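You operate a simulated robot arm through the tools that you are given. There is no shell and no other tool. Be economical: measure what you need, move in short steps, check, and stop when the job is done.

The job below is to be done with a simulated two-armed robot. You get a single attempt, and the scene is never put back.

Task
Pick up the tube from the end of the long bench by the fineness meter with one hand, pass it to the other hand and put it on the upper shelf under the roller stand. Open the centre drawer, take the white chain link on the top of the long table and put it away in the inside of the centre drawer, then shut the drawer. Open the right drawer, fetch the ball bearing from the top of the long table and set it in the inside of the right drawer and shut the drawer again. Put the purple pot on the right end of the gear case top. Take the chain piece that says "No 46" from the pump end of the workbench and leave it on the shelf under the gear case. The order is free. Set down upright: tube.

It is judged by the outcome, as a careful person would: the job done as asked, and still so three seconds after it is handed in. It fails if anything else is knocked over, pushed out of place, dropped, spilled or broken.

Robot
Two 7-joint arms with two-finger parallel grippers on one trunk, on a base that drives. Base frame: it is fixed to the floor where the robot stands at the start and does not move with it; the origin is under the middle of the robot, x ahead of it, y to its left, z up. Lengths are in mm, angles in rad, forces in N, time in s.
The left shoulder is at the start at [70, 177, 1045], the right one opposite. With the tool pointing down near the work surface each hand reaches from about 240 to 720 mm from the robot's upright axis, wherever it stands, measured 20 degrees to its own side. Places, roughly: ball bearing (6x6x2 cm) [-800, 600, 800]; centre drawer [-2600, -1700, 800]; chain piece [-2500, -4250, 1000]; inside of the centre drawer [-2700, -1700, 700]; inside of the right drawer [-2700, -1200, 700]; purple pot (7x7x5 cm) [-2900, -5800, 700]; right drawer [-2600, -1200, 800]; right end of the gear case top (38x24 cm) [-980, -4460, 800]; shelf under the gear case [-900, -4200, 300]; tube (5x5x11 cm) [500, 100, 900]; upper shelf under the roller stand [-2700, -2700, 500]; white chain link (6x3x3 cm) [-500, 600, 800]. Payload 3.43 kg a hand.
The tool frame of a hand sits at the grasp point between the pads (the TCP): z along the fingers, y along the line on which they close. The tips reach 30 mm beyond it. The gripper opens to 94 mm. The fingers are 28 mm wide and 10 mm thick; the gripper's body (50 by 96 mm) begins 55 mm behind the TCP.
Orientation is told as [roll, pitch, yaw] about the base's x, y, z axes, in that order, counted from this pose: with the fingers straight down and closing along the base's y, the tool's x points along the base's -x, its y along +y and its z along -z.

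Tools
- The arms move only by the tool step_arm. It takes "left_deltas", "right_deltas" or both (then of equal length, played together; a hand with none holds still); each is text: rows parted by semicolons, each of 7 numbers parted by spaces: the opening, from 0 (shut) to 1 (fully open), then the shift along the base's x, y, z in units of 150 mm (1.0 is 150 mm), then the turn, a rotation vector about the base's x, y, z in units of 120 degrees (1.0 is 120 degrees). In form: gripper tx ty tz ax ay az; .... A call has 1 to 20 rows; each row is the pose to reach, as a shift and turn from the pose commanded when the call began. A call with a number of a shift or a turn outside -1 to 1 is refused whole. Rows are played at 5 a second. More than 50 mm and 0.15 rad between two rows, or a gripper value outside its range, and nothing of the call is played. A pose out of reach is approached as far as the arm can. The call stops where the force on the tool passes 40 N (or 10 N more than at its start, if that is more) or the arm is blocked; 0.2 s more then pass. Each finger travels about 153 mm/s and halts on what it meets, pressing with about 27 N; the grip force reading is that of the motor and also rises with nothing between the fingers. The clock runs only during rows and for 0.2 s after the last one: add rows that repeat a pose to give the fingers time. The reply holds the time, the measured pose of the TCP, the force on the tool along the base axes, the opening and the grip force, in the units named above and with some noise, with the torque about the TCP (base axes, N m) and any sound that the robot's microphone picked up.
- Cameras (640 x 400 px; columns grow to the right, rows downward): "scene" is now at [70.9, 81.4, 1353.5]; the picture's right is [0.97, -0.25, -0.00], its down [-0.16, -0.63, -0.76] and it looks along [0.19, 0.74, -0.65] (base axes); focal length 214 px, centre (320, 200). "left" rides on the left gripper at [76, -14, -102] in its tool frame; the picture's right is [0.18, 0.98, 0.00], its down [-0.75, 0.14, -0.64] and it looks along [-0.63, 0.12, 0.77] (tool axes); focal length 243 px, centre (320, 200). "right" rides on the right gripper at [76, 14, -103] in its tool frame; the picture's right is [-0.18, 0.98, 0.00], its down [-0.75, -0.14, -0.64] and it looks along [-0.63, -0.12, 0.77] (tool axes); focal length 243 px, centre (320, 200). There is no depth. A picture from a camera that has moved, and an enlarged one, comes with that camera's place and axes in the base frame and with its lens.
- snapshot(camera): a new picture of that camera. No time passes.
- move_column(by): slides the trunk up (or, below 0, down) by that many mm; the arms and the scene camera ride with it, the base frame stays. It gives what a move gives, with no picture.
- steer(legs): drives the robot by 1 to 6 legs, each [ahead, turn to the left] in mm and rad, along the robot's own axes; the way and the turn of a leg run together, so that a leg with both is an arc; at most 1500 mm and 3.142 rad a leg. The arms and the cameras ride along, it lands a little off, and it stops where it bumps. It gives what a move gives.
- head_to(pan, tilt): turns the head with the scene camera to pan (to the left, within 1.501 rad either way) and tilt (down, from -0.506 to 1.204), counted from straight ahead of the robot. It gives what a move gives.
- enlarge(camera, box): a new picture of the part [left, top, right, bottom] of that camera's present view, enlarged. No time passes.
- job_done(): hands the job in; it is judged then, once.

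Go step by step. Nothing tells you exact positions but the pictures and the camera data: compare them with the known pose of the tool, close in by small moves and look again before you grip or let go. The budget is 217 turns and 220 pictures, counting those below and the enlarged ones. Unless the task says otherwise, let go and move clear before handing in.

The tools are called after "Call:" as name(argument=value, ...) on one line, values as JSON. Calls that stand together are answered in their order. step_arm: Moves the arms, as the interface text tells. Its arguments: {"type":"object","properties":{"left_deltas":{"type":"string"},"right_deltas":{"type":"string"}},"required":[]} The other tools are called the same way: move_column (by) slides the trunk up or down; steer (legs) drives the base; head_to (pan, tilt) turns the head that bears the scene camera; snapshot (camera) takes a picture; enlarge (camera, box) takes an enlarged picture of a part of a camera's view; job_done () hands the job in.

At the start:

```text
time: 0.0
left_ee_pos: [330.0, 485.9, 1076.5]
left_orientation: [-0.002, 0.0, 0.001]
left_wrist_force: [-1.1, 0.9, 0.0]
left_wrist_torque: [0.0, 0.01, -0.01]
left_gripper_width: 93.9
left_grip_force: 0.1
right_ee_pos: [358.6, 16.7, 1121.1]
right_orientation: [0.0, 0.002, 0.002]
right_wrist_force: [0.4, -0.1, -0.1]
right_wrist_torque: [0.01, 0.0, 0.0]
right_gripper_width: 94.2
right_grip_force: 0.2
trunk travel left (down, up): [-625.0, 215.0]
robot x, y, heading: [-3.1, -1.1, -0.003]
head pan, tilt: [1.316, 0.707]
```

scene: 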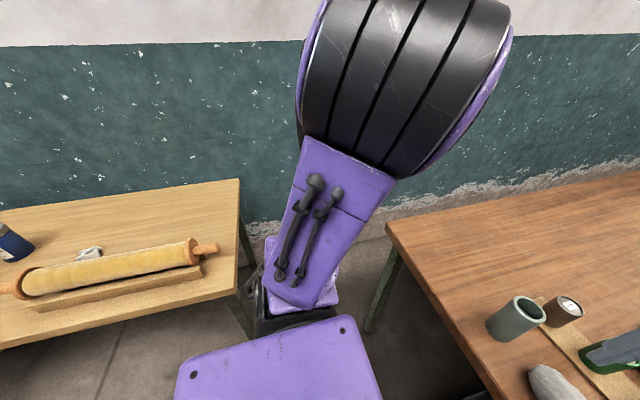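
right: 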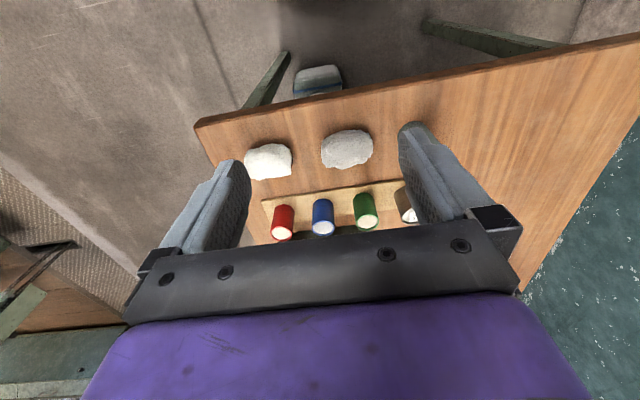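
left: 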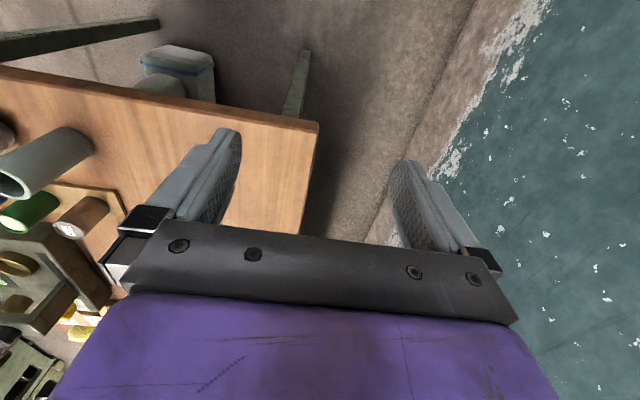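

I see the bench ahead with a grey-green tube next to several spools, and a table to the left. I'll turn the head to look at the bench straight ahead.

Call:
head_to(pan=0.2, tilt=0.75)

Call:
snapshot(camera="scene")

```text
time: 1.3
left_ee_pos: [330.1, 485.5, 1075.1]
left_orientation: [0.001, -0.002, -0.001]
left_wrist_force: [-0.3, 0.5, 0.0]
left_wrist_torque: [0.03, 0.0, 0.0]
left_gripper_width: 94.0
left_grip_force: 0.1
right_ee_pos: [358.6, 17.3, 1122.5]
right_orientation: [0.001, 0.001, 0.001]
right_wrist_force: [0.7, 0.0, -0.6]
right_wrist_torque: [0.0, 0.0, 0.02]
right_gripper_width: 94.2
right_grip_force: 0.1
trunk travel left (down, up): [-625.0, 215.0]
robot x, y, heading: [-2.1, -0.7, 0.004]
head pan, tilt: [0.201, 0.75]
```

```text
216 pictures are left
camera scene: at [130.7, 16.1, 1349.8], right [0.2, -0.98, 0.0], down [-0.67, -0.14, -0.73], along [0.72, 0.15, -0.68], focal length 214 px, centre (320, 200)
```

scene: 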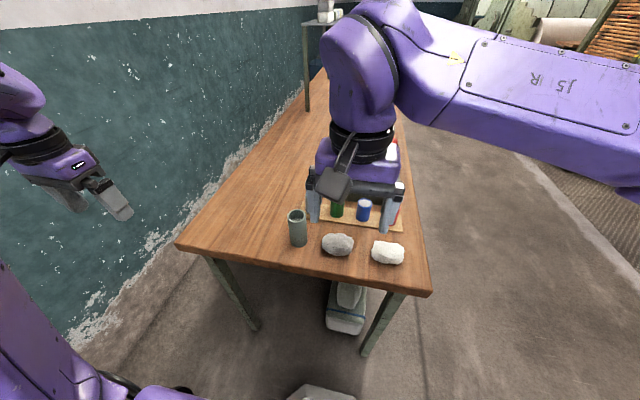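

The tube stands near x≈485, y≈152, z≈840–955. I'll move the right hand aside and bring the left hand over the tube.

Call:
step_arm(left_deltas="1 0.16 -0.25 0 0 0 0;1 0.32 -0.5 0 0 0 0;1 0.48 -0.75 0 0 0 0;1 0.64 -1 0 0 0 0;1 0.64 -1 0 0 0 0", right_deltas="1 0 -0.25 0 0 0 0;1 0 -0.5 0 0 0 0;1 0 -0.75 0 0 0 0;1 0 -1 0 0 0 0;1 0 -1 0 0 0 0")

Call:
step_arm(left_deltas="1 0.1 -0.25 0 0 0 0;1 0.2 -0.5 0 0 0 0;1 0.3 -0.75 0 0 0 0;1 0.39 -1 0 0 0 0;1 0.39 -1 0 0 0 0", right_deltas="1 0 -0.25 0 0 0 0;1 0 -0.5 0 0 0 0;1 0 -0.75 0 0 0 0;1 0 -1 0 0 0 0;1 0 -1 0 0 0 0")

Call:
snapshot(camera="left")

Call:
snapshot(camera="scene")

```text
time: 2.5
left_ee_pos: [426.2, 337.1, 1074.0]
left_orientation: [-0.002, 0.0, -0.001]
left_wrist_force: [-0.2, 1.8, 0.7]
left_wrist_torque: [-0.02, 0.02, -0.02]
left_gripper_width: 94.0
left_grip_force: 0.1
right_ee_pos: [359.1, -129.8, 1121.3]
right_orientation: [-0.002, 0.001, 0.0]
right_wrist_force: [0.4, 0.5, -0.9]
right_wrist_torque: [0.0, -0.02, -0.01]
right_gripper_width: 94.0
right_grip_force: 0.1
trunk travel left (down, up): [-625.0, 215.0]
robot x, y, heading: [3.2, -3.0, -0.004]
head pan, tilt: [0.201, 0.75]
```

```text
time: 3.7
left_ee_pos: [482.4, 183.3, 1075.6]
left_orientation: [0.0, -0.004, -0.002]
left_wrist_force: [-0.7, -0.5, -0.2]
left_wrist_torque: [-0.02, -0.03, -0.02]
left_gripper_width: 94.2
left_grip_force: 0.1
right_ee_pos: [349.5, -241.5, 1095.8]
right_orientation: [0.003, -0.004, -0.004]
right_wrist_force: [-0.1, -0.3, 0.5]
right_wrist_torque: [0.0, -0.04, 0.02]
right_gripper_width: 94.2
right_grip_force: 0.1
right hand out of reach, approached as far as the arm can: row 3, 4, 5
trunk travel left (down, up): [-625.0, 215.0]
robot x, y, heading: [2.6, -2.9, 0.001]
head pan, tilt: [0.201, 0.75]
```

```text
215 pictures are left
camera left: at [406.4, 169.7, 1177.6], right [-0.18, 0.98, 0.0], down [0.75, 0.14, 0.64], along [0.63, 0.12, -0.76], focal length 243 px, centre (320, 200)
```

left: 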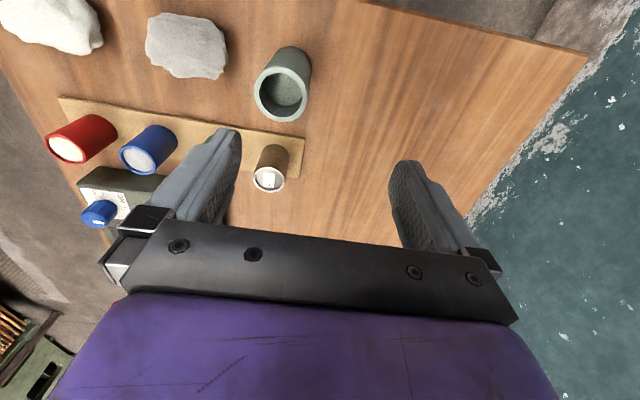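

```text
214 pictures are left
camera scene: at [128.4, 15.2, 1350.1], right [0.2, -0.98, 0.0], down [-0.67, -0.14, -0.73], along [0.72, 0.15, -0.68], focal length 214 px, centre (320, 200)
```

scene: 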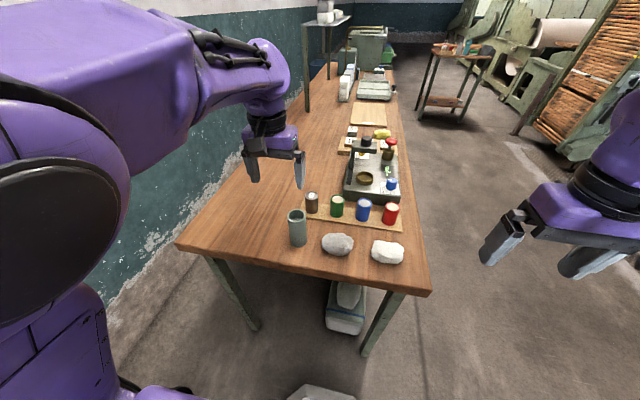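

The tube's axis is near (478, 151) with its rim at about z 955. I'll centre the left hand over it and lower it, then look again.

Call:
step_arm(left_deltas="1 -0.03 -0.22 0 0 0 0;1 -0.03 -0.22 -0.25 0 0 0;1 -0.03 -0.22 -0.5 0 0 0;1 -0.03 -0.22 -0.75 0 0 0;1 -0.03 -0.22 -0.75 0 0 0")

Call:
snapshot(camera="left")

Call:
snapshot(camera="scene")

```text
time: 4.9
left_ee_pos: [479.3, 150.9, 963.9]
left_orientation: [0.001, 0.0, -0.002]
left_wrist_force: [0.7, -0.1, 1.0]
left_wrist_torque: [0.01, -0.02, 0.02]
left_gripper_width: 93.9
left_grip_force: 0.0
right_ee_pos: [350.8, -241.1, 1093.9]
right_orientation: [0.003, -0.002, -0.004]
right_wrist_force: [0.4, 0.0, -0.9]
right_wrist_torque: [0.01, 0.0, 0.01]
right_gripper_width: 93.9
right_grip_force: 0.1
trunk travel left (down, up): [-625.0, 215.0]
robot x, y, heading: [0.8, -2.4, 0.002]
head pan, tilt: [0.201, 0.75]
```

```text
213 pictures are left
camera left: at [403.8, 137.2, 1065.1], right [-0.18, 0.98, 0.0], down [0.75, 0.14, 0.64], along [0.63, 0.12, -0.77], focal length 243 px, centre (320, 200)
```

left: 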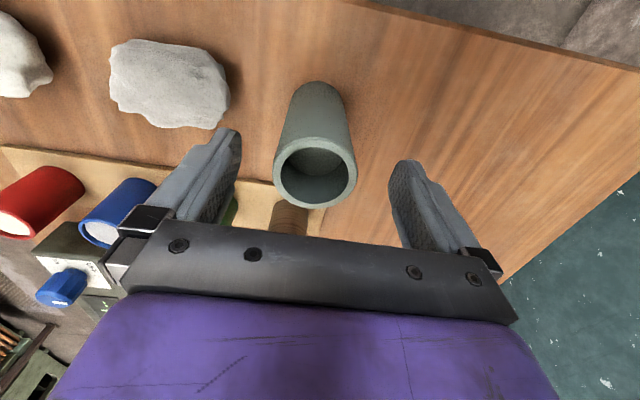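

```text
212 pictures are left
camera scene: at [130.2, 15.7, 1349.9], right [0.2, -0.98, 0.0], down [-0.67, -0.14, -0.73], along [0.72, 0.15, -0.68], focal length 214 px, centre (320, 200)
```

scene: 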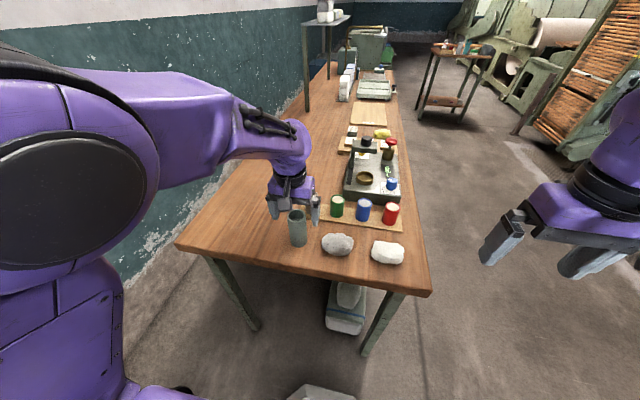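

The tube is nicely between the fingers; axis about (484, 150), rim about z 945. I'll go down 40 mm and close.

Call:
step_arm(left_deltas="1 0.03 0 0 0 0 0;1 0.03 0 -0.26 0 0 0;1 0.03 0 -0.26 0 0 0;0 0.03 0 -0.26 0 0 0;0 0.03 0 -0.26 0 0 0;0 0.03 0 -0.26 0 0 0")

Call:
snapshot(camera="left")

```text
time: 6.3
left_ee_pos: [485.0, 151.6, 925.6]
left_orientation: [-0.001, 0.0, 0.002]
left_wrist_force: [0.1, 1.0, -0.5]
left_wrist_torque: [-0.01, 0.0, -0.02]
left_gripper_width: 47.2
left_grip_force: 27.3
right_ee_pos: [350.8, -242.1, 1096.0]
right_orientation: [0.003, -0.001, -0.003]
right_wrist_force: [0.7, 0.0, 0.9]
right_wrist_torque: [0.0, -0.01, 0.0]
right_gripper_width: 93.9
right_grip_force: 0.0
trunk travel left (down, up): [-625.0, 215.0]
robot x, y, heading: [0.3, -1.9, 0.001]
head pan, tilt: [0.201, 0.75]
```

```text
211 pictures are left
camera left: at [408.1, 137.8, 1027.1], right [-0.18, 0.98, 0.0], down [0.75, 0.14, 0.64], along [0.63, 0.12, -0.77], focal length 243 px, centre (320, 200)
```

left: 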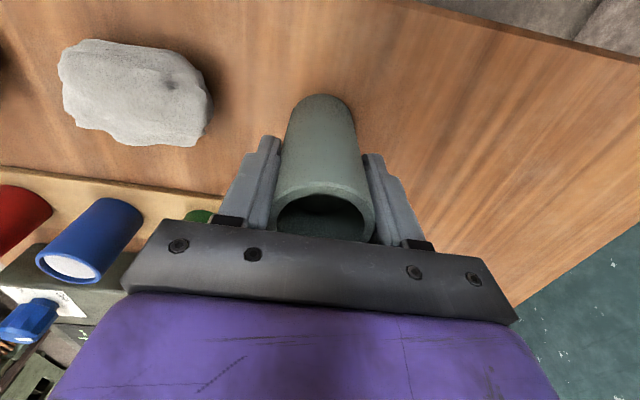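

The tube is gripped. I'll lift it and, at the same time, turn the right hand so that its fingers point forward for the hand-over.

Call:
step_arm(left_deltas="0 0 0 0.2 0 0 0;0 0 0 0.4 0 0 0;0 0 0 0.6 0 0 0;0 0 0 0.8 0 0 0;0 0 0 1 0 0 0;0 0 0 1 0 0 0;0 0 0 1 0 0 0;0 0 0 1 0 0 0;0 0 0 1 0 0 0;0 0 0 1 0 0 0;0 0 0 1 0 0 0;0 0 0 1 0 0 0", right_deltas="1 0.09 0.05 0 0 -0.068 0;1 0.18 0.1 0 0 -0.136 0;1 0.27 0.15 0 0 -0.204 0;1 0.36 0.2 0 0 -0.272 0;1 0.45 0.25 0 0 -0.34 0;1 0.54 0.3 0 0 -0.408 0;1 0.63 0.35 0 0 -0.476 0;1 0.72 0.4 0 0 -0.544 0;1 0.81 0.45 0 0 -0.612 0;1 0.9 0.5 0 0 -0.68 0;1 0.95 0.5 0 0 -0.75 0;1 0.95 0.5 0 0 -0.75 0")

Call:
snapshot(camera="scene")

Call:
snapshot(camera="right")

```text
time: 8.9
left_ee_pos: [483.7, 152.8, 1073.8]
left_orientation: [0.001, 0.002, -0.002]
left_wrist_force: [0.2, 0.2, -0.5]
left_wrist_torque: [-0.02, -0.02, 0.0]
left_gripper_width: 47.1
left_grip_force: 27.2
right_ee_pos: [495.9, -167.8, 1096.6]
right_orientation: [2.141, -1.572, -2.14]
right_wrist_force: [-0.2, 0.2, 0.8]
right_wrist_torque: [0.02, 0.0, 0.02]
right_gripper_width: 94.1
right_grip_force: 0.1
right hand out of reach, approached as far as the arm can: row 11, 12
trunk travel left (down, up): [-625.0, 215.0]
robot x, y, heading: [3.0, 0.2, -0.002]
head pan, tilt: [0.201, 0.75]
```

```text
210 pictures are left
camera scene: at [130.0, 15.8, 1349.9], right [0.2, -0.98, 0.0], down [-0.67, -0.14, -0.73], along [0.72, 0.15, -0.68], focal length 214 px, centre (320, 200)
```

scene: 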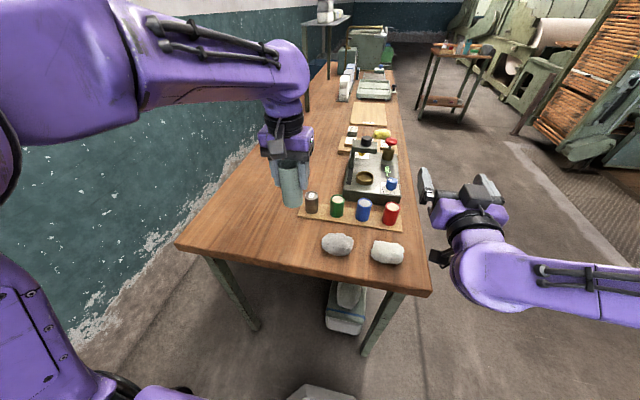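

```text
209 pictures are left
camera right: at [393.1, -153.4, 1020.6], right [0.0, 0.98, 0.18], down [-0.64, -0.14, 0.75], along [0.77, -0.12, 0.63], focal length 243 px, centre (320, 200)
```

right: 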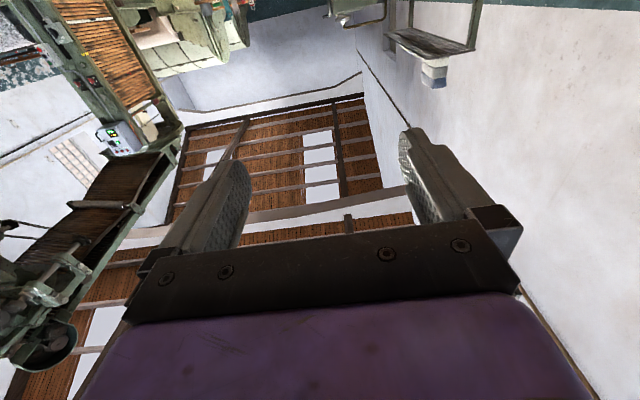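

Right hand is now forward-pointing. I'll retract it a bit and bring the tube to the middle, lining the right hand up behind its lower half.

Call:
step_arm(left_deltas="0 0 0 0.05 0 0 0;0 0 0 0.1 0 0 0;0 0 0 0.17 0 0 0;0 0 -0.3 0.17 0 0 0;0 0 -0.6 0.17 0 0 0;0 0 -0.9 0.17 0 0 0;0 0 -1 0.17 0 0 0;0 0 -1 0.17 0 0 0", right_deltas="1 -0.25 0 -0.1 0 0 0;1 -0.5 0 -0.2 0 0 0;1 -0.7 0 -0.3 0 0 0;1 -0.7 0.25 -0.38 0 0 0;1 -0.7 0.5 -0.38 0 0 0;1 -0.7 0.75 -0.38 0 0 0;1 -0.7 1 -0.38 0 0 0;1 -0.7 1 -0.38 0 0 0")

Call:
snapshot(camera="scene")

Call:
snapshot(camera="right")

```text
time: 10.7
left_ee_pos: [484.3, 2.5, 1098.8]
left_orientation: [0.003, 0.0, -0.002]
left_wrist_force: [0.8, -0.4, -0.5]
left_wrist_torque: [0.01, -0.01, 0.02]
left_gripper_width: 47.0
left_grip_force: 26.8
right_ee_pos: [390.9, -17.4, 1039.0]
right_orientation: [0.36, -1.57, -0.36]
right_wrist_force: [0.4, -0.2, -0.5]
right_wrist_torque: [-0.02, -0.02, 0.03]
right_gripper_width: 94.0
right_grip_force: 0.1
right hand out of reach, approached as far as the arm can: row 1, 2, 3, 4, 5, 6
trunk travel left (down, up): [-625.0, 215.0]
robot x, y, heading: [-1.1, -0.6, 0.0]
head pan, tilt: [0.201, 0.75]
```

```text
208 pictures are left
camera scene: at [130.9, 14.9, 1349.8], right [0.2, -0.98, 0.0], down [-0.67, -0.14, -0.73], along [0.72, 0.15, -0.68], focal length 214 px, centre (320, 200)
```

scene: 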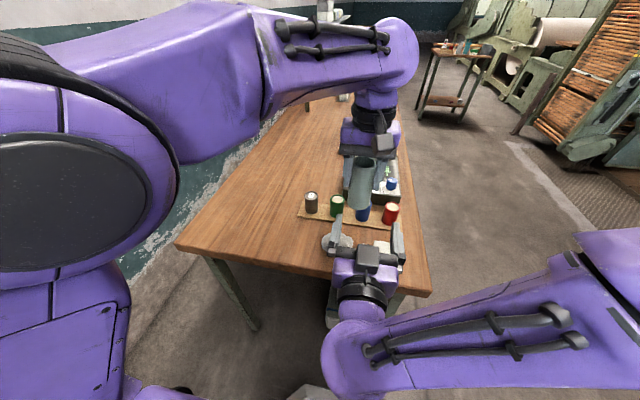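

```text
207 pictures are left
camera right: at [288.7, -3.6, 963.6], right [0.0, 0.98, 0.18], down [-0.64, -0.14, 0.75], along [0.77, -0.12, 0.63], focal length 243 px, centre (320, 200)
```

right: 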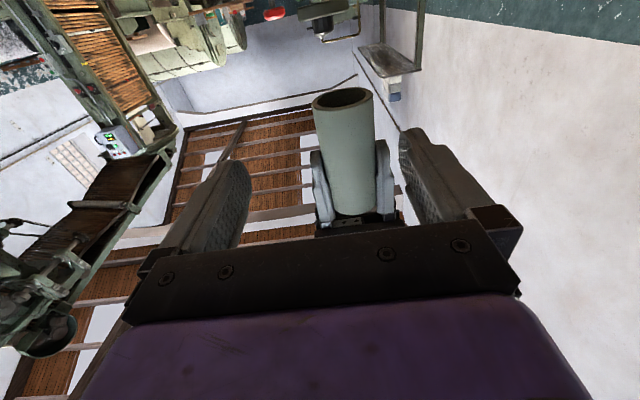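

The tube is ahead of the right hand's open fingers. I'll centre, advance and close the right hand, with the left still holding.

Call:
step_arm(right_deltas="1 0 0.13 0 0 0 0;1 0.3 0.13 0 0 0 0;1 0.6 0.13 0 0 0 0;1 0.62 0.13 0 0 0 0;0 0.62 0.13 0 0 0 0;0 0.62 0.13 0 0 0 0;0 0.62 0.13 0 0 0 0")

Call:
snapshot(camera="right")

Call:
snapshot(camera="left")

```text
time: 12.3
left_ee_pos: [484.6, 3.6, 1099.2]
left_orientation: [0.0, 0.002, -0.002]
left_wrist_force: [-5.3, 0.7, 1.5]
left_wrist_torque: [0.12, 0.15, 0.01]
left_gripper_width: 47.2
left_grip_force: 26.7
right_ee_pos: [484.9, 2.4, 1038.5]
right_orientation: [-0.039, -1.569, 0.039]
right_wrist_force: [5.4, -0.9, -1.2]
right_wrist_torque: [-0.03, 0.14, -0.01]
right_gripper_width: 50.8
right_grip_force: 27.0
trunk travel left (down, up): [-625.0, 215.0]
robot x, y, heading: [-1.1, -1.1, -0.0]
head pan, tilt: [0.201, 0.75]
```

```text
206 pictures are left
camera right: at [382.3, 16.7, 963.5], right [0.0, 0.98, 0.18], down [-0.64, -0.14, 0.75], along [0.77, -0.12, 0.63], focal length 243 px, centre (320, 200)
```

right: 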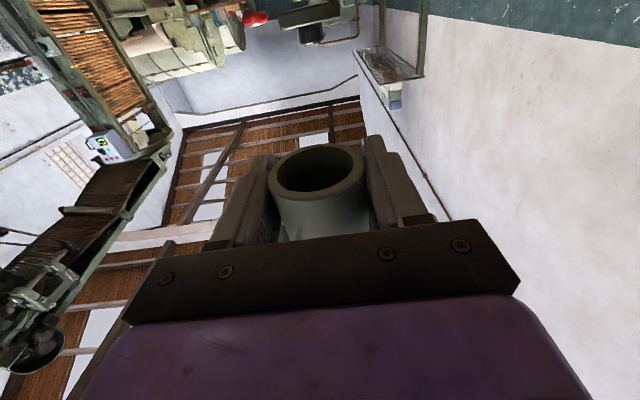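

```text
205 pictures are left
camera left: at [408.1, -11.4, 1201.0], right [-0.18, 0.98, 0.0], down [0.75, 0.14, 0.64], along [0.63, 0.12, -0.77], focal length 243 px, centre (320, 200)
```

left: 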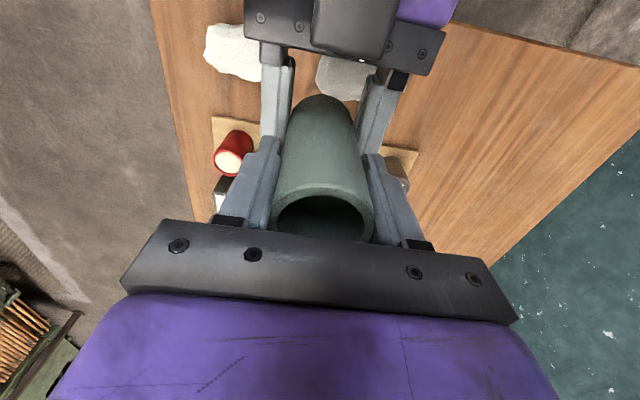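

Both hands hold the tube (right width 50.8 mm). I'll open the left and lift it away upward, then to its own side.

Call:
step_arm(left_deltas="1 0 0 0 0 0 0;1 0 0 0 0 0 0;1 0 0 0.3 0 0 0;1 0 0 0.6 0 0 0;1 0 0 0.8 0 0 0;1 0 0.3 0.8 0 0 0;1 0 0.6 0.8 0 0 0;1 -0.1 0.9 0.8 0 0 0;1 -0.1 1 0.8 0 0 0")

Call:
snapshot(camera="scene")

```text
time: 14.3
left_ee_pos: [470.8, 153.2, 1217.9]
left_orientation: [0.001, 0.001, -0.002]
left_wrist_force: [0.0, 0.7, -0.1]
left_wrist_torque: [0.0, 0.05, 0.0]
left_gripper_width: 94.1
left_grip_force: 0.0
right_ee_pos: [484.5, 2.7, 1039.7]
right_orientation: [-0.119, -1.568, 0.121]
right_wrist_force: [0.4, -0.3, 0.8]
right_wrist_torque: [-0.05, -0.02, -0.03]
right_gripper_width: 51.4
right_grip_force: 26.6
trunk travel left (down, up): [-625.0, 215.0]
robot x, y, heading: [-0.1, 1.0, -0.004]
head pan, tilt: [0.201, 0.75]
```

```text
204 pictures are left
camera scene: at [131.4, 16.0, 1349.7], right [0.2, -0.98, 0.0], down [-0.67, -0.14, -0.73], along [0.72, 0.15, -0.68], focal length 214 px, centre (320, 200)
```

scene: 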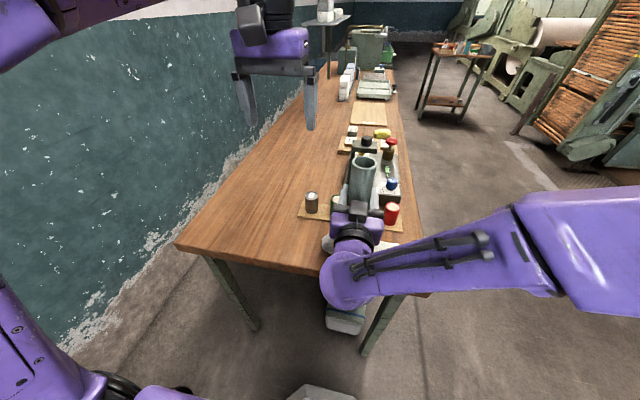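

The tube is now in the right hand, upright. Before backing off I'll look left and right.

Call:
head_to(pan=1.5, tilt=0.5)

Call:
snapshot(camera="scene")

Call:
head_to(pan=-1.5, tilt=0.4)

Call:
snapshot(camera="scene")

```text
time: 15.8
left_ee_pos: [469.6, 152.6, 1219.0]
left_orientation: [0.001, 0.0, -0.001]
left_wrist_force: [0.4, 0.0, 0.1]
left_wrist_torque: [0.0, -0.01, 0.02]
left_gripper_width: 94.0
left_grip_force: 0.1
right_ee_pos: [484.8, 3.0, 1039.3]
right_orientation: [-0.092, -1.568, 0.093]
right_wrist_force: [-0.9, 0.2, 0.5]
right_wrist_torque: [-0.01, 0.01, -0.04]
right_gripper_width: 50.9
right_grip_force: 27.1
trunk travel left (down, up): [-625.0, 215.0]
robot x, y, heading: [0.3, -0.9, -0.002]
head pan, tilt: [1.499, 0.499]
```

```text
203 pictures are left
camera scene: at [56.2, 90.2, 1371.8], right [1.0, -0.07, 0.0], down [-0.03, -0.48, -0.88], along [0.06, 0.88, -0.48], focal length 214 px, centre (320, 200)
```

scene: 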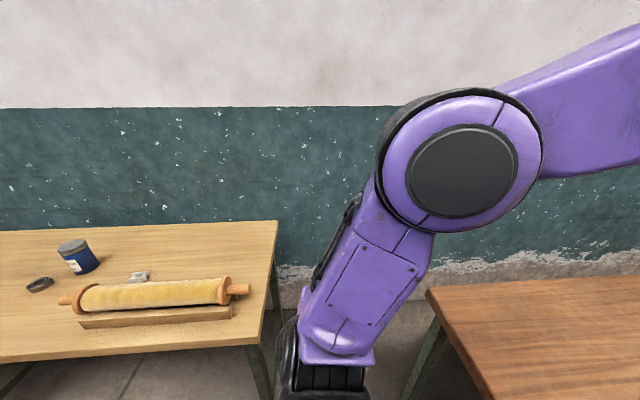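

```text
time: 18.4
left_ee_pos: [470.3, 153.0, 1220.4]
left_orientation: [0.0, 0.001, 0.001]
left_wrist_force: [1.4, -0.6, 0.6]
left_wrist_torque: [0.01, -0.01, 0.04]
left_gripper_width: 93.9
left_grip_force: 0.0
right_ee_pos: [483.9, 3.3, 1039.1]
right_orientation: [-0.066, -1.57, 0.066]
right_wrist_force: [0.1, -0.2, -0.6]
right_wrist_torque: [0.02, 0.01, 0.01]
right_gripper_width: 51.0
right_grip_force: 26.7
trunk travel left (down, up): [-625.0, 215.0]
robot x, y, heading: [2.6, 1.5, 0.006]
head pan, tilt: [-1.499, 0.4]
```

```text
202 pictures are left
camera scene: at [56.3, -93.0, 1380.9], right [-1.0, -0.07, 0.0], down [-0.03, 0.39, -0.92], along [0.07, -0.92, -0.39], focal length 214 px, centre (320, 200)
```

scene: 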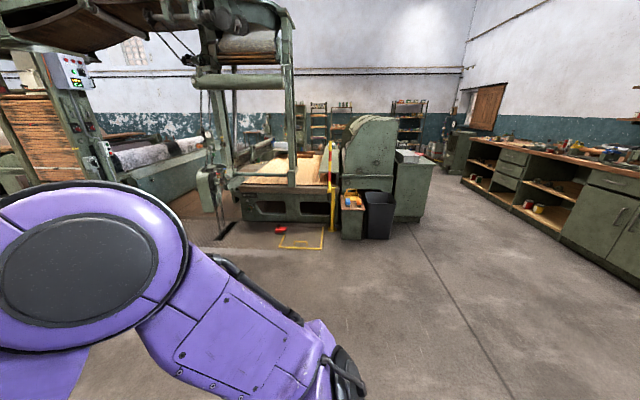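

The link is near (-543, 664) and the bearing near (-850, 650) on the long table, with a rolling pin in front of the link. I'll back up and turn to face that table.

Call:
steer(legs=[[-330, 0], [0, 1.571], [30, 0]])

Call:
head_to(pan=0.35, tilt=0.7)

Call:
snapshot(camera="scene")

Call:
snapshot(camera="left")

```text
time: 24.9
left_ee_pos: [-484.4, 495.9, 1221.1]
left_orientation: [-0.001, -0.004, 1.576]
left_wrist_force: [0.0, 0.3, 0.2]
left_wrist_torque: [0.03, 0.03, -0.01]
left_gripper_width: 94.1
left_grip_force: 0.1
right_ee_pos: [-333.8, 511.4, 1041.0]
right_orientation: [3.048, -1.569, -1.468]
right_wrist_force: [0.5, -0.5, -0.1]
right_wrist_torque: [-0.02, 0.0, 0.0]
right_gripper_width: 51.0
right_grip_force: 27.0
trunk travel left (down, up): [-625.0, 215.0]
robot x, y, heading: [-327.9, 30.9, 1.575]
head pan, tilt: [-1.499, 0.4]
```

```text
time: 26.7
left_ee_pos: [-484.6, 498.6, 1220.4]
left_orientation: [0.0, -0.001, 1.577]
left_wrist_force: [-0.6, -0.1, -1.1]
left_wrist_torque: [0.03, 0.01, -0.01]
left_gripper_width: 94.2
left_grip_force: 0.1
right_ee_pos: [-334.9, 514.9, 1038.8]
right_orientation: [-0.071, -1.568, 1.648]
right_wrist_force: [-0.2, 0.9, 0.4]
right_wrist_torque: [0.02, 0.01, 0.01]
right_gripper_width: 50.8
right_grip_force: 27.5
trunk travel left (down, up): [-625.0, 215.0]
robot x, y, heading: [-329.2, 29.8, 1.577]
head pan, tilt: [0.351, 0.7]
```

```text
201 pictures are left
camera scene: at [-359.0, 158.7, 1354.1], right [0.94, 0.35, 0.0], down [0.23, -0.6, -0.76], along [-0.27, 0.72, -0.64], focal length 214 px, centre (320, 200)
```

scene: 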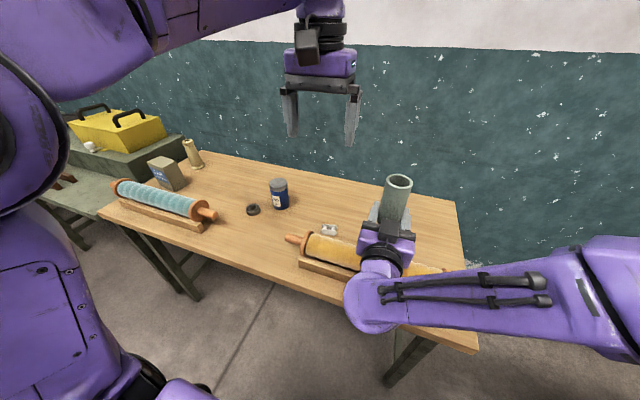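

```text
200 pictures are left
camera left: at [-469.3, 422.7, 1321.6], right [-0.98, -0.19, 0.0], down [-0.15, 0.75, 0.64], along [-0.12, 0.63, -0.77], focal length 243 px, centre (320, 200)
```

left: 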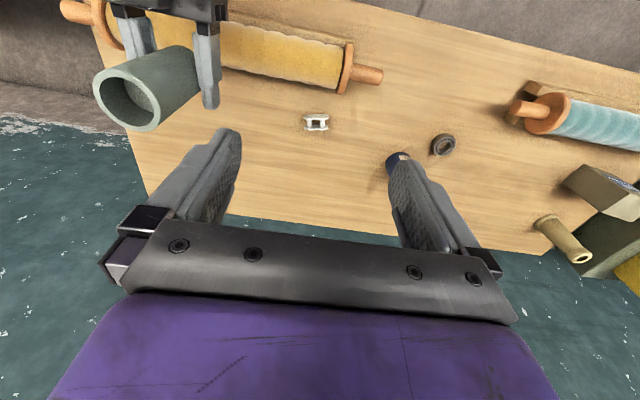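

The link is around (-500, 623), table top about z 805. I'll bring the left hand above it in two moves.

Call:
step_arm(left_deltas="1 -0.02 0.2 -0.2 0 0 0;1 -0.04 0.4 -0.4 0 0 0;1 -0.06 0.6 -0.6 0 0 0;1 -0.08 0.75 -0.8 0 0 0;1 -0.1 0.83 -1 0 0 0;1 -0.1 0.83 -1 0 0 0")

Call:
step_arm(left_deltas="1 0 0 -0.3 0 0 0;1 0 0 -0.6 0 0 0;1 0 0 -0.9 0 0 0;1 0 0 -0.9 0 0 0")

Call:
snapshot(camera="left")

```text
time: 28.1
left_ee_pos: [-499.1, 624.2, 1069.7]
left_orientation: [0.0, -0.001, 1.577]
left_wrist_force: [-0.1, 0.0, 0.5]
left_wrist_torque: [0.0, 0.01, 0.03]
left_gripper_width: 93.8
left_grip_force: 0.1
right_ee_pos: [-335.0, 513.1, 1039.4]
right_orientation: [0.074, -1.57, 1.509]
right_wrist_force: [-0.1, -0.3, 0.4]
right_wrist_torque: [-0.01, 0.0, -0.03]
right_gripper_width: 50.9
right_grip_force: 26.1
trunk travel left (down, up): [-625.0, 215.0]
robot x, y, heading: [-323.5, 29.3, 1.577]
head pan, tilt: [0.351, 0.7]
```

```text
time: 29.1
left_ee_pos: [-498.4, 622.2, 934.8]
left_orientation: [0.002, -0.002, 1.577]
left_wrist_force: [0.0, -0.2, 0.3]
left_wrist_torque: [0.01, 0.03, 0.05]
left_gripper_width: 94.0
left_grip_force: 0.2
right_ee_pos: [-334.5, 513.2, 1039.5]
right_orientation: [-0.101, -1.57, 1.679]
right_wrist_force: [-0.7, 0.8, 0.1]
right_wrist_torque: [-0.01, -0.02, 0.01]
right_gripper_width: 50.8
right_grip_force: 27.0
trunk travel left (down, up): [-625.0, 215.0]
robot x, y, heading: [-332.1, 28.0, 1.581]
head pan, tilt: [0.351, 0.7]
```

```text
199 pictures are left
camera left: at [-483.6, 545.6, 1036.4], right [-0.98, -0.19, 0.0], down [-0.14, 0.75, 0.64], along [-0.12, 0.63, -0.77], focal length 243 px, centre (320, 200)
```

left: 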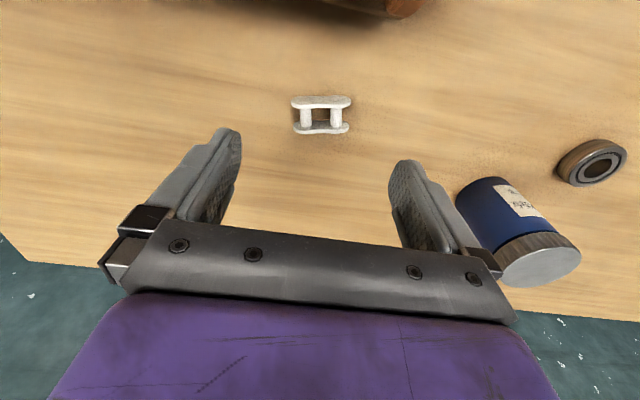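

The link is at about (-503, 638, 790), yawed about 11°. I'll align and come down to z≈830, then look.

Call:
step_arm(left_deltas="1 -0.03 0.1 0 0 0 0.045;1 -0.03 0.1 -0.2 0 0 0.09;1 -0.03 0.1 -0.45 0 0 0.09;1 -0.03 0.1 -0.7 0 0 0.09;1 -0.03 0.1 -0.7 0 0 0.09")

Call:
snapshot(camera="left")

Call:
snapshot(camera="scene")

```text
time: 30.3
left_ee_pos: [-503.5, 638.4, 830.2]
left_orientation: [0.001, -0.003, 1.765]
left_wrist_force: [0.4, -1.2, 8.6]
left_wrist_torque: [-0.1, 0.0, 0.17]
left_gripper_width: 93.7
left_grip_force: 0.0
right_ee_pos: [-335.4, 512.3, 1039.1]
right_orientation: [2.188, -1.571, -0.609]
right_wrist_force: [-0.1, 0.0, -0.6]
right_wrist_torque: [0.0, -0.01, 0.02]
right_gripper_width: 51.0
right_grip_force: 26.9
trunk travel left (down, up): [-625.0, 215.0]
robot x, y, heading: [-327.0, 28.9, 1.575]
head pan, tilt: [0.351, 0.7]
```

```text
198 pictures are left
camera left: at [-475.0, 565.3, 931.9], right [-0.93, -0.37, 0.0], down [-0.28, 0.71, 0.64], along [-0.24, 0.6, -0.76], focal length 243 px, centre (320, 200)
```

left: 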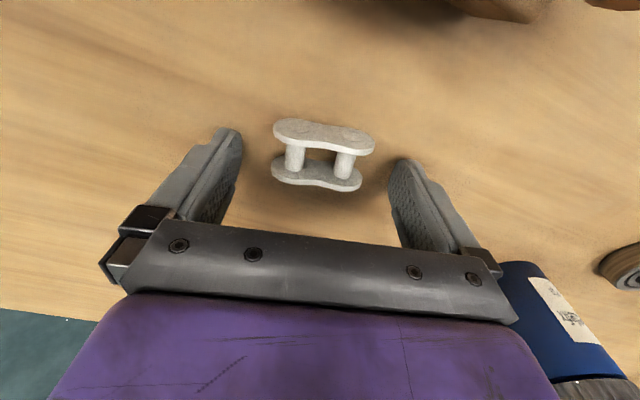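

```text
197 pictures are left
camera scene: at [-358.7, 157.1, 1354.4], right [0.94, 0.35, 0.0], down [0.23, -0.6, -0.77], along [-0.27, 0.72, -0.64], focal length 214 px, centre (320, 200)
```

scene: 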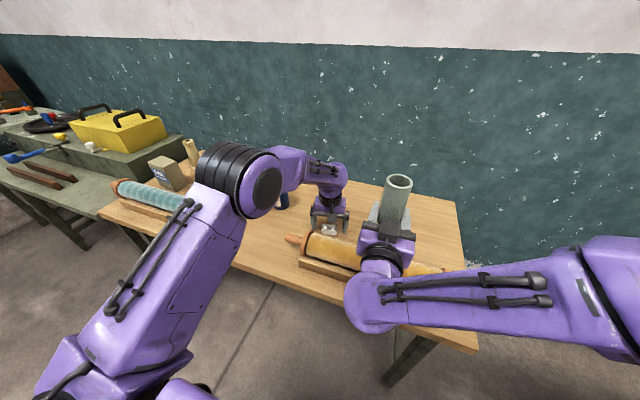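

Contact at z 830 tells me the table top is at z 800. I'll rise a little, shift 13 mm back toward the robot, then close.

Call:
step_arm(left_deltas="1 0 0 0.05 0 0 0;1 0.01 -0.08 0.05 0 0 0.02;1 0.01 -0.08 0.05 0 0 0.02")

Call:
snapshot(camera="left")

```text
time: 31.1
left_ee_pos: [-502.0, 626.7, 836.6]
left_orientation: [0.001, 0.0, 1.808]
left_wrist_force: [-0.3, 0.2, 0.2]
left_wrist_torque: [0.0, 0.0, 0.04]
left_gripper_width: 93.7
left_grip_force: 0.1
right_ee_pos: [-334.5, 514.5, 1037.7]
right_orientation: [-0.174, -1.569, 1.75]
right_wrist_force: [0.4, -0.3, -0.8]
right_wrist_torque: [0.03, -0.02, 0.0]
right_gripper_width: 50.9
right_grip_force: 26.7
trunk travel left (down, up): [-625.0, 215.0]
robot x, y, heading: [-327.2, 27.4, 1.574]
head pan, tilt: [0.351, 0.7]
```

```text
196 pictures are left
camera left: at [-470.5, 555.5, 938.1], right [-0.91, -0.41, 0.0], down [-0.31, 0.7, 0.64], along [-0.26, 0.59, -0.77], focal length 243 px, centre (320, 200)
```

left: 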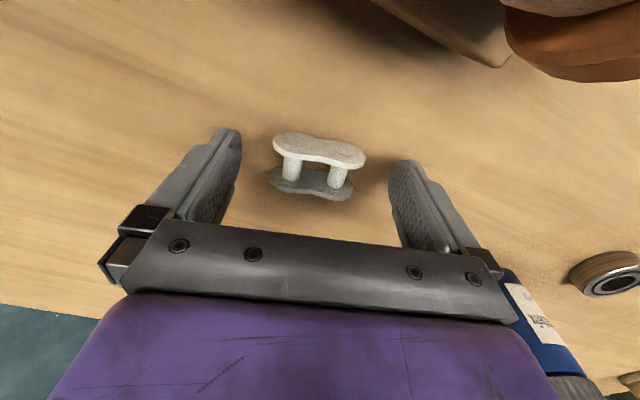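

The link lies centred between and parallel to the pads. Closing.

Call:
step_arm(left_deltas="0.6 0 0 0 0 0 0;0 0 0 0 0 0 0;0 0 0 0 0 0 0;0 0 0 0 0 0 0;0 0 0 0.3 0 0 0;0 0 0 0.5 0 0 0;0 0 0 0.5 0 0 0")

Call:
snapshot(camera="left")

```text
time: 32.7
left_ee_pos: [-502.9, 626.5, 911.8]
left_orientation: [0.0, -0.001, 1.807]
left_wrist_force: [0.4, -0.9, -1.5]
left_wrist_torque: [0.01, 0.01, 0.02]
left_gripper_width: 53.2
left_grip_force: 27.6
right_ee_pos: [-334.9, 515.3, 1038.5]
right_orientation: [-0.157, -1.57, 1.733]
right_wrist_force: [0.1, -0.1, -0.6]
right_wrist_torque: [0.03, 0.01, 0.02]
right_gripper_width: 50.9
right_grip_force: 27.1
trunk travel left (down, up): [-625.0, 215.0]
robot x, y, heading: [-329.4, 28.1, 1.583]
head pan, tilt: [0.351, 0.7]
```

```text
195 pictures are left
camera left: at [-470.8, 555.4, 1014.1], right [-0.91, -0.41, 0.0], down [-0.31, 0.7, 0.64], along [-0.26, 0.59, -0.77], focal length 243 px, centre (320, 200)
```

left: 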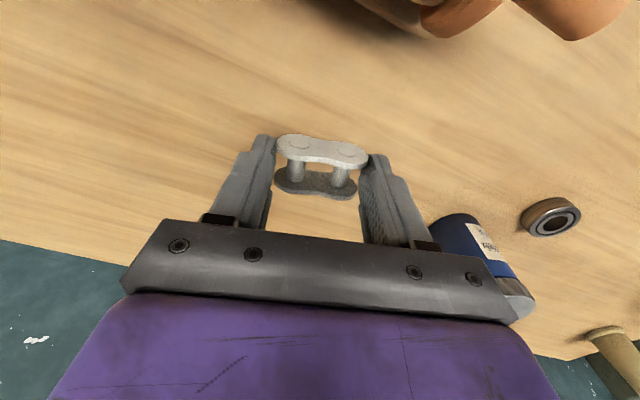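

The link is held. I'll raise the left hand clear and draw it in before driving off.

Call:
step_arm(left_deltas="0 0 0 0.3 0 0 0;0 0 0 0.6 0 0 0;0 0 0 0.9 0 0 0;0 0 -0.3 1 0 0 0;0 0 -0.6 1 0 0 0;0 0 -0.9 1 0 0 0;0 0 -0.9 1 0 0 0")

Call:
steer(legs=[[-100, 0], [0, 2.47], [1400, 0]])

Call:
head_to(pan=-0.1, tilt=0.35)

Call:
snapshot(camera="scene")

```text
time: 34.3
left_ee_pos: [-502.3, 492.0, 1062.9]
left_orientation: [0.0, -0.001, 1.806]
left_wrist_force: [1.1, 1.0, -0.7]
left_wrist_torque: [-0.01, 0.0, -0.02]
left_gripper_width: 53.0
left_grip_force: 27.1
right_ee_pos: [-335.1, 515.2, 1038.0]
right_orientation: [-0.025, -1.57, 1.605]
right_wrist_force: [1.0, 0.4, -0.4]
right_wrist_torque: [-0.03, -0.02, -0.01]
right_gripper_width: 51.0
right_grip_force: 27.1
trunk travel left (down, up): [-625.0, 215.0]
robot x, y, heading: [-328.8, 29.9, 1.577]
head pan, tilt: [0.351, 0.7]
```

```text
time: 47.9
left_ee_pos: [-1335.3, -1645.5, 1063.1]
left_orientation: [0.0, -0.001, -2.006]
left_wrist_force: [-1.5, 0.7, -1.8]
left_wrist_torque: [0.01, 0.03, 0.02]
left_gripper_width: 53.2
left_grip_force: 26.4
right_ee_pos: [-1482.1, -1558.0, 1039.8]
right_orientation: [-0.127, -1.57, -2.108]
right_wrist_force: [-0.1, 0.6, 0.2]
right_wrist_torque: [-0.07, -0.03, -0.01]
right_gripper_width: 50.6
right_grip_force: 26.8
trunk travel left (down, up): [-625.0, 215.0]
robot x, y, heading: [-1182.4, -1174.6, -2.24]
head pan, tilt: [0.351, 0.7]
```

```text
time: 48.8
left_ee_pos: [-1337.0, -1645.1, 1063.5]
left_orientation: [0.0, -0.001, -2.006]
left_wrist_force: [-0.1, -0.4, -0.1]
left_wrist_torque: [-0.02, -0.01, 0.01]
left_gripper_width: 53.4
left_grip_force: 27.4
right_ee_pos: [-1482.0, -1559.1, 1039.9]
right_orientation: [-0.25, -1.568, -1.984]
right_wrist_force: [0.0, -0.2, -1.2]
right_wrist_torque: [0.0, -0.01, -0.02]
right_gripper_width: 50.7
right_grip_force: 27.1
trunk travel left (down, up): [-625.0, 215.0]
robot x, y, heading: [-1184.1, -1175.2, -2.236]
head pan, tilt: [-0.099, 0.351]
```

```text
194 pictures are left
camera scene: at [-1281.3, -1283.4, 1385.4], right [-0.72, 0.69, 0.0], down [0.24, 0.25, -0.94], along [-0.65, -0.68, -0.34], focal length 214 px, centre (320, 200)
```

scene: 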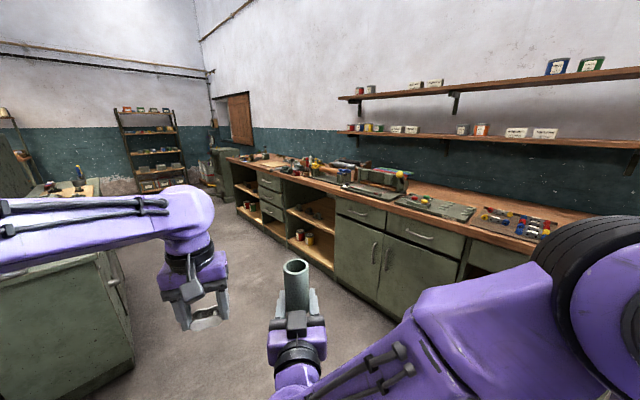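

I see the workbench along the wall: an open shelf section (about y -2700) and the drawers to its right. I'll drive up in front of the open shelves.

Call:
steer(legs=[[0, 0.14], [1400, 0], [0, -1.04]])

Call:
head_to(pan=0.0, tilt=0.6)

Call:
snapshot(camera="scene")

```text
time: 59.0
left_ee_pos: [-2345.2, -2569.2, 1063.0]
left_orientation: [0.0, 0.0, -2.896]
left_wrist_force: [-0.2, 0.1, -0.9]
left_wrist_torque: [0.0, 0.01, -0.02]
left_gripper_width: 53.2
left_grip_force: 26.6
right_ee_pos: [-2370.0, -2402.8, 1039.7]
right_orientation: [-0.22, -1.568, -2.902]
right_wrist_force: [-0.3, -0.8, -0.2]
right_wrist_torque: [-0.04, 0.03, -0.02]
right_gripper_width: 51.1
right_grip_force: 27.4
trunk travel left (down, up): [-625.0, 215.0]
robot x, y, heading: [-1882.9, -2392.9, -3.122]
head pan, tilt: [-0.099, 0.351]
```

```text
time: 59.8
left_ee_pos: [-2343.6, -2569.2, 1062.5]
left_orientation: [-0.001, 0.001, -2.896]
left_wrist_force: [-1.2, -0.3, 0.6]
left_wrist_torque: [0.0, 0.02, -0.01]
left_gripper_width: 53.4
left_grip_force: 26.7
right_ee_pos: [-2369.8, -2403.4, 1039.2]
right_orientation: [-0.348, -1.57, -2.774]
right_wrist_force: [0.5, 0.0, -1.0]
right_wrist_torque: [-0.02, -0.04, 0.02]
right_gripper_width: 50.7
right_grip_force: 26.6
trunk travel left (down, up): [-625.0, 215.0]
robot x, y, heading: [-1882.1, -2390.7, -3.124]
head pan, tilt: [0.0, 0.6]
```

```text
193 pictures are left
camera scene: at [-2024.8, -2393.8, 1362.7], right [-0.02, 1.0, 0.0], down [0.56, 0.01, -0.83], along [-0.83, -0.01, -0.56], focal length 214 px, centre (320, 200)
```

scene: 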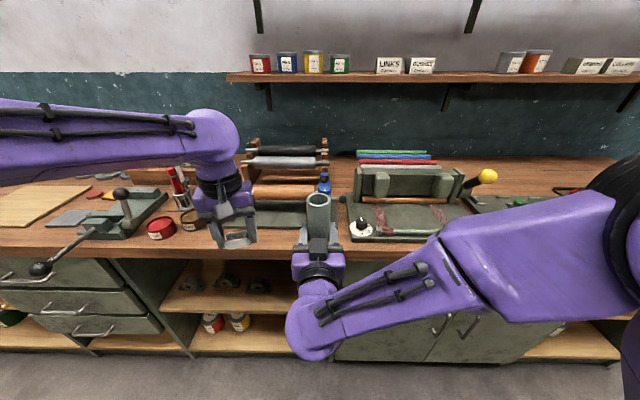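

The roller stand is on the bench with an open shelf section beneath. I'll enlarge that area and add the left camera's view.

Call:
enlarge(camera="scene", box=[140, 230, 340, 370])

Call:
snapshot(camera="left")

```text
2.86 times, centred on (240, 300) of scene
camera zoom: at [-2024.8, -2393.8, 1362.7], right [-0.02, 1.0, 0.0], down [0.56, 0.01, -0.83], along [-0.83, -0.01, -0.56], focal length 613 px, centre (549, -86)
```

zoom: 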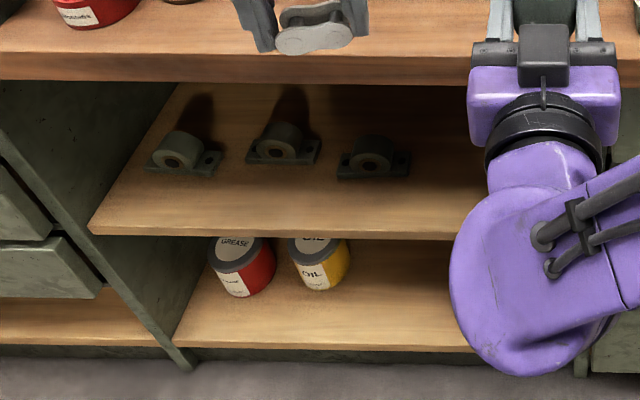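

```text
191 pictures are left
camera left: at [-2273.9, -2537.1, 1165.1], right [0.42, -0.91, 0.0], down [-0.7, -0.32, 0.64], along [-0.58, -0.27, -0.77], focal length 243 px, centre (320, 200)
```

left: 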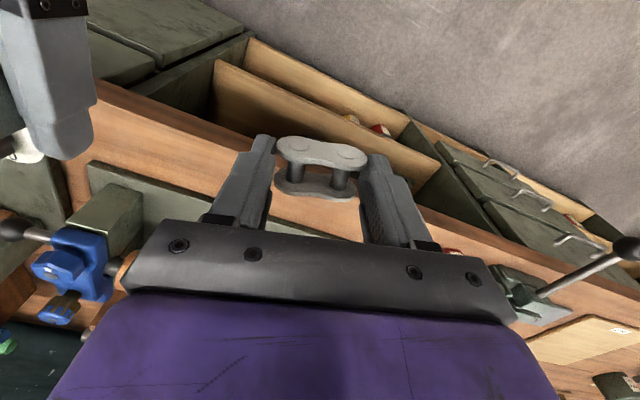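

Shelf surface is about z 455, front about x -2505, free area around y -2480 right of the three pillow blocks. I'll draw the left hand in, shift the right hand left, then lower the trunk at a safe distance.

Call:
step_arm(left_deltas="0 0.25 -0.1 0 0 0 0;0 0.5 -0.2 0 0 0 0;0 0.75 -0.3 0 0 0 0;0 1 -0.4 0 0 0 0;0 1 -0.4 0 0 0 0", right_deltas="0 0 -0.1 0 0 0 0;0 0 -0.2 0 0 0 0;0 0 -0.35 0 0 0 0;0 0 -0.5 0 0 0 0;0 0 -0.5 0 0 0 0")

Call:
move_column(by=-520)

Call:
head_to(pan=0.1, tilt=0.3)

Call:
snapshot(camera="scene")

Call:
snapshot(camera="right")

```text
time: 61.0
left_ee_pos: [-2195.2, -2629.0, 1062.2]
left_orientation: [0.001, -0.002, -2.896]
left_wrist_force: [0.3, 1.1, -0.6]
left_wrist_torque: [-0.01, 0.01, 0.0]
left_gripper_width: 53.3
left_grip_force: 27.0
right_ee_pos: [-2371.1, -2475.0, 1039.0]
right_orientation: [0.708, -1.568, 2.454]
right_wrist_force: [0.0, -0.2, -1.2]
right_wrist_torque: [-0.02, -0.01, -0.01]
right_gripper_width: 51.0
right_grip_force: 27.0
trunk travel left (down, up): [-625.0, 215.0]
robot x, y, heading: [-1885.5, -2391.3, -3.128]
head pan, tilt: [0.0, 0.6]
```

```text
refused: -520 is not a number from -400 to 400
```

```text
time: 61.8
left_ee_pos: [-2195.0, -2631.1, 1063.6]
left_orientation: [0.001, -0.001, -2.895]
left_wrist_force: [-0.5, -0.4, -1.2]
left_wrist_torque: [-0.01, -0.02, 0.02]
left_gripper_width: 53.3
left_grip_force: 26.8
right_ee_pos: [-2369.6, -2477.4, 1038.9]
right_orientation: [-0.573, -1.569, -2.549]
right_wrist_force: [-0.3, 0.8, -0.8]
right_wrist_torque: [0.01, -0.02, -0.02]
right_gripper_width: 51.0
right_grip_force: 27.1
trunk travel left (down, up): [-625.0, 215.0]
robot x, y, heading: [-1883.5, -2392.4, -3.126]
head pan, tilt: [0.099, 0.3]
```

```text
190 pictures are left
camera scene: at [-2028.9, -2403.8, 1390.1], right [-0.12, 0.99, 0.0], down [0.29, 0.04, -0.95], along [-0.95, -0.11, -0.3], focal length 214 px, centre (320, 200)
```

scene: 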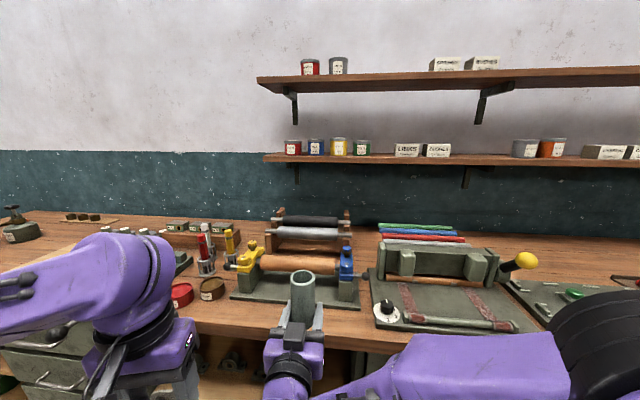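

```text
189 pictures are left
camera right: at [-2266.6, -2489.4, 963.1], right [0.02, -0.98, 0.18], down [0.64, 0.15, 0.75], along [-0.77, 0.1, 0.63], focal length 243 px, centre (320, 200)
```

right: 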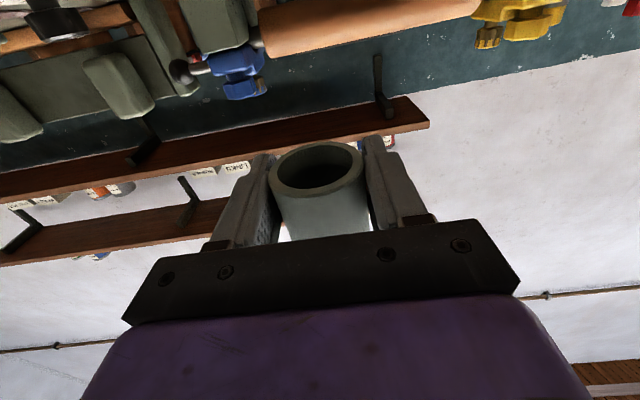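

I'll lower the trunk in two parts and look again.

Call:
move_column(by=-390)

Call:
move_column(by=-110)

Call:
snapshot(camera="scene")

Call:
snapshot(camera="right")

```text
time: 65.5
left_ee_pos: [-2194.7, -2629.8, 672.9]
left_orientation: [0.001, 0.0, -2.897]
left_wrist_force: [-0.1, -0.5, -1.0]
left_wrist_torque: [0.04, -0.02, 0.0]
left_gripper_width: 52.9
left_grip_force: 27.1
right_ee_pos: [-2370.1, -2474.7, 648.5]
right_orientation: [-0.33, -1.568, -2.791]
right_wrist_force: [0.0, 0.1, 0.3]
right_wrist_torque: [0.0, -0.01, 0.02]
right_gripper_width: 51.3
right_grip_force: 27.2
trunk travel left (down, up): [-235.0, 605.0]
robot x, y, heading: [-1889.1, -2390.8, -3.125]
head pan, tilt: [0.099, 0.3]
```

```text
time: 67.0
left_ee_pos: [-2194.6, -2630.5, 562.9]
left_orientation: [0.0, -0.001, -2.895]
left_wrist_force: [-0.4, 0.7, -1.2]
left_wrist_torque: [0.05, -0.04, -0.02]
left_gripper_width: 53.2
left_grip_force: 26.9
right_ee_pos: [-2370.1, -2475.8, 540.0]
right_orientation: [-0.277, -1.569, -2.847]
right_wrist_force: [-0.5, -0.5, 0.4]
right_wrist_torque: [-0.02, 0.02, -0.02]
right_gripper_width: 51.0
right_grip_force: 26.6
trunk travel left (down, up): [-125.0, 715.0]
robot x, y, heading: [-1885.5, -2392.1, -3.128]
head pan, tilt: [0.099, 0.3]
```

```text
188 pictures are left
camera scene: at [-2028.9, -2403.2, 890.2], right [-0.12, 0.99, 0.0], down [0.29, 0.03, -0.96], along [-0.95, -0.11, -0.3], focal length 214 px, centre (320, 200)
```

scene: 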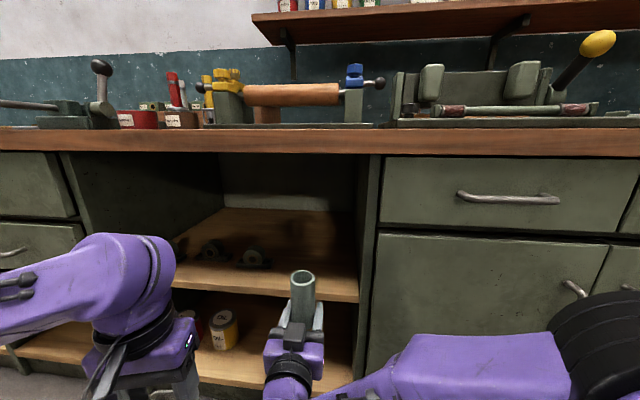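

```text
187 pictures are left
camera right: at [-2266.6, -2488.9, 463.2], right [0.02, -0.98, 0.18], down [0.64, 0.15, 0.75], along [-0.77, 0.1, 0.63], focal length 243 px, centre (320, 200)
```

right: 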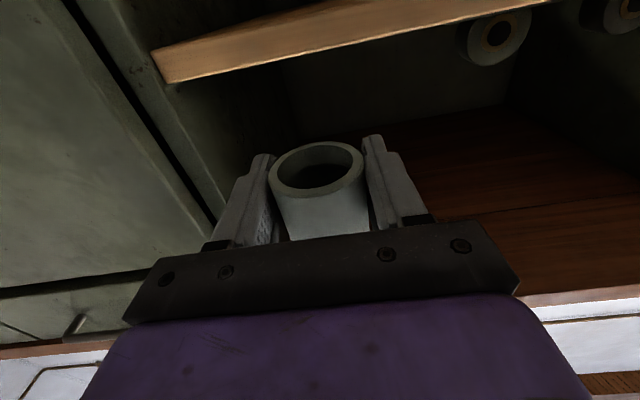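

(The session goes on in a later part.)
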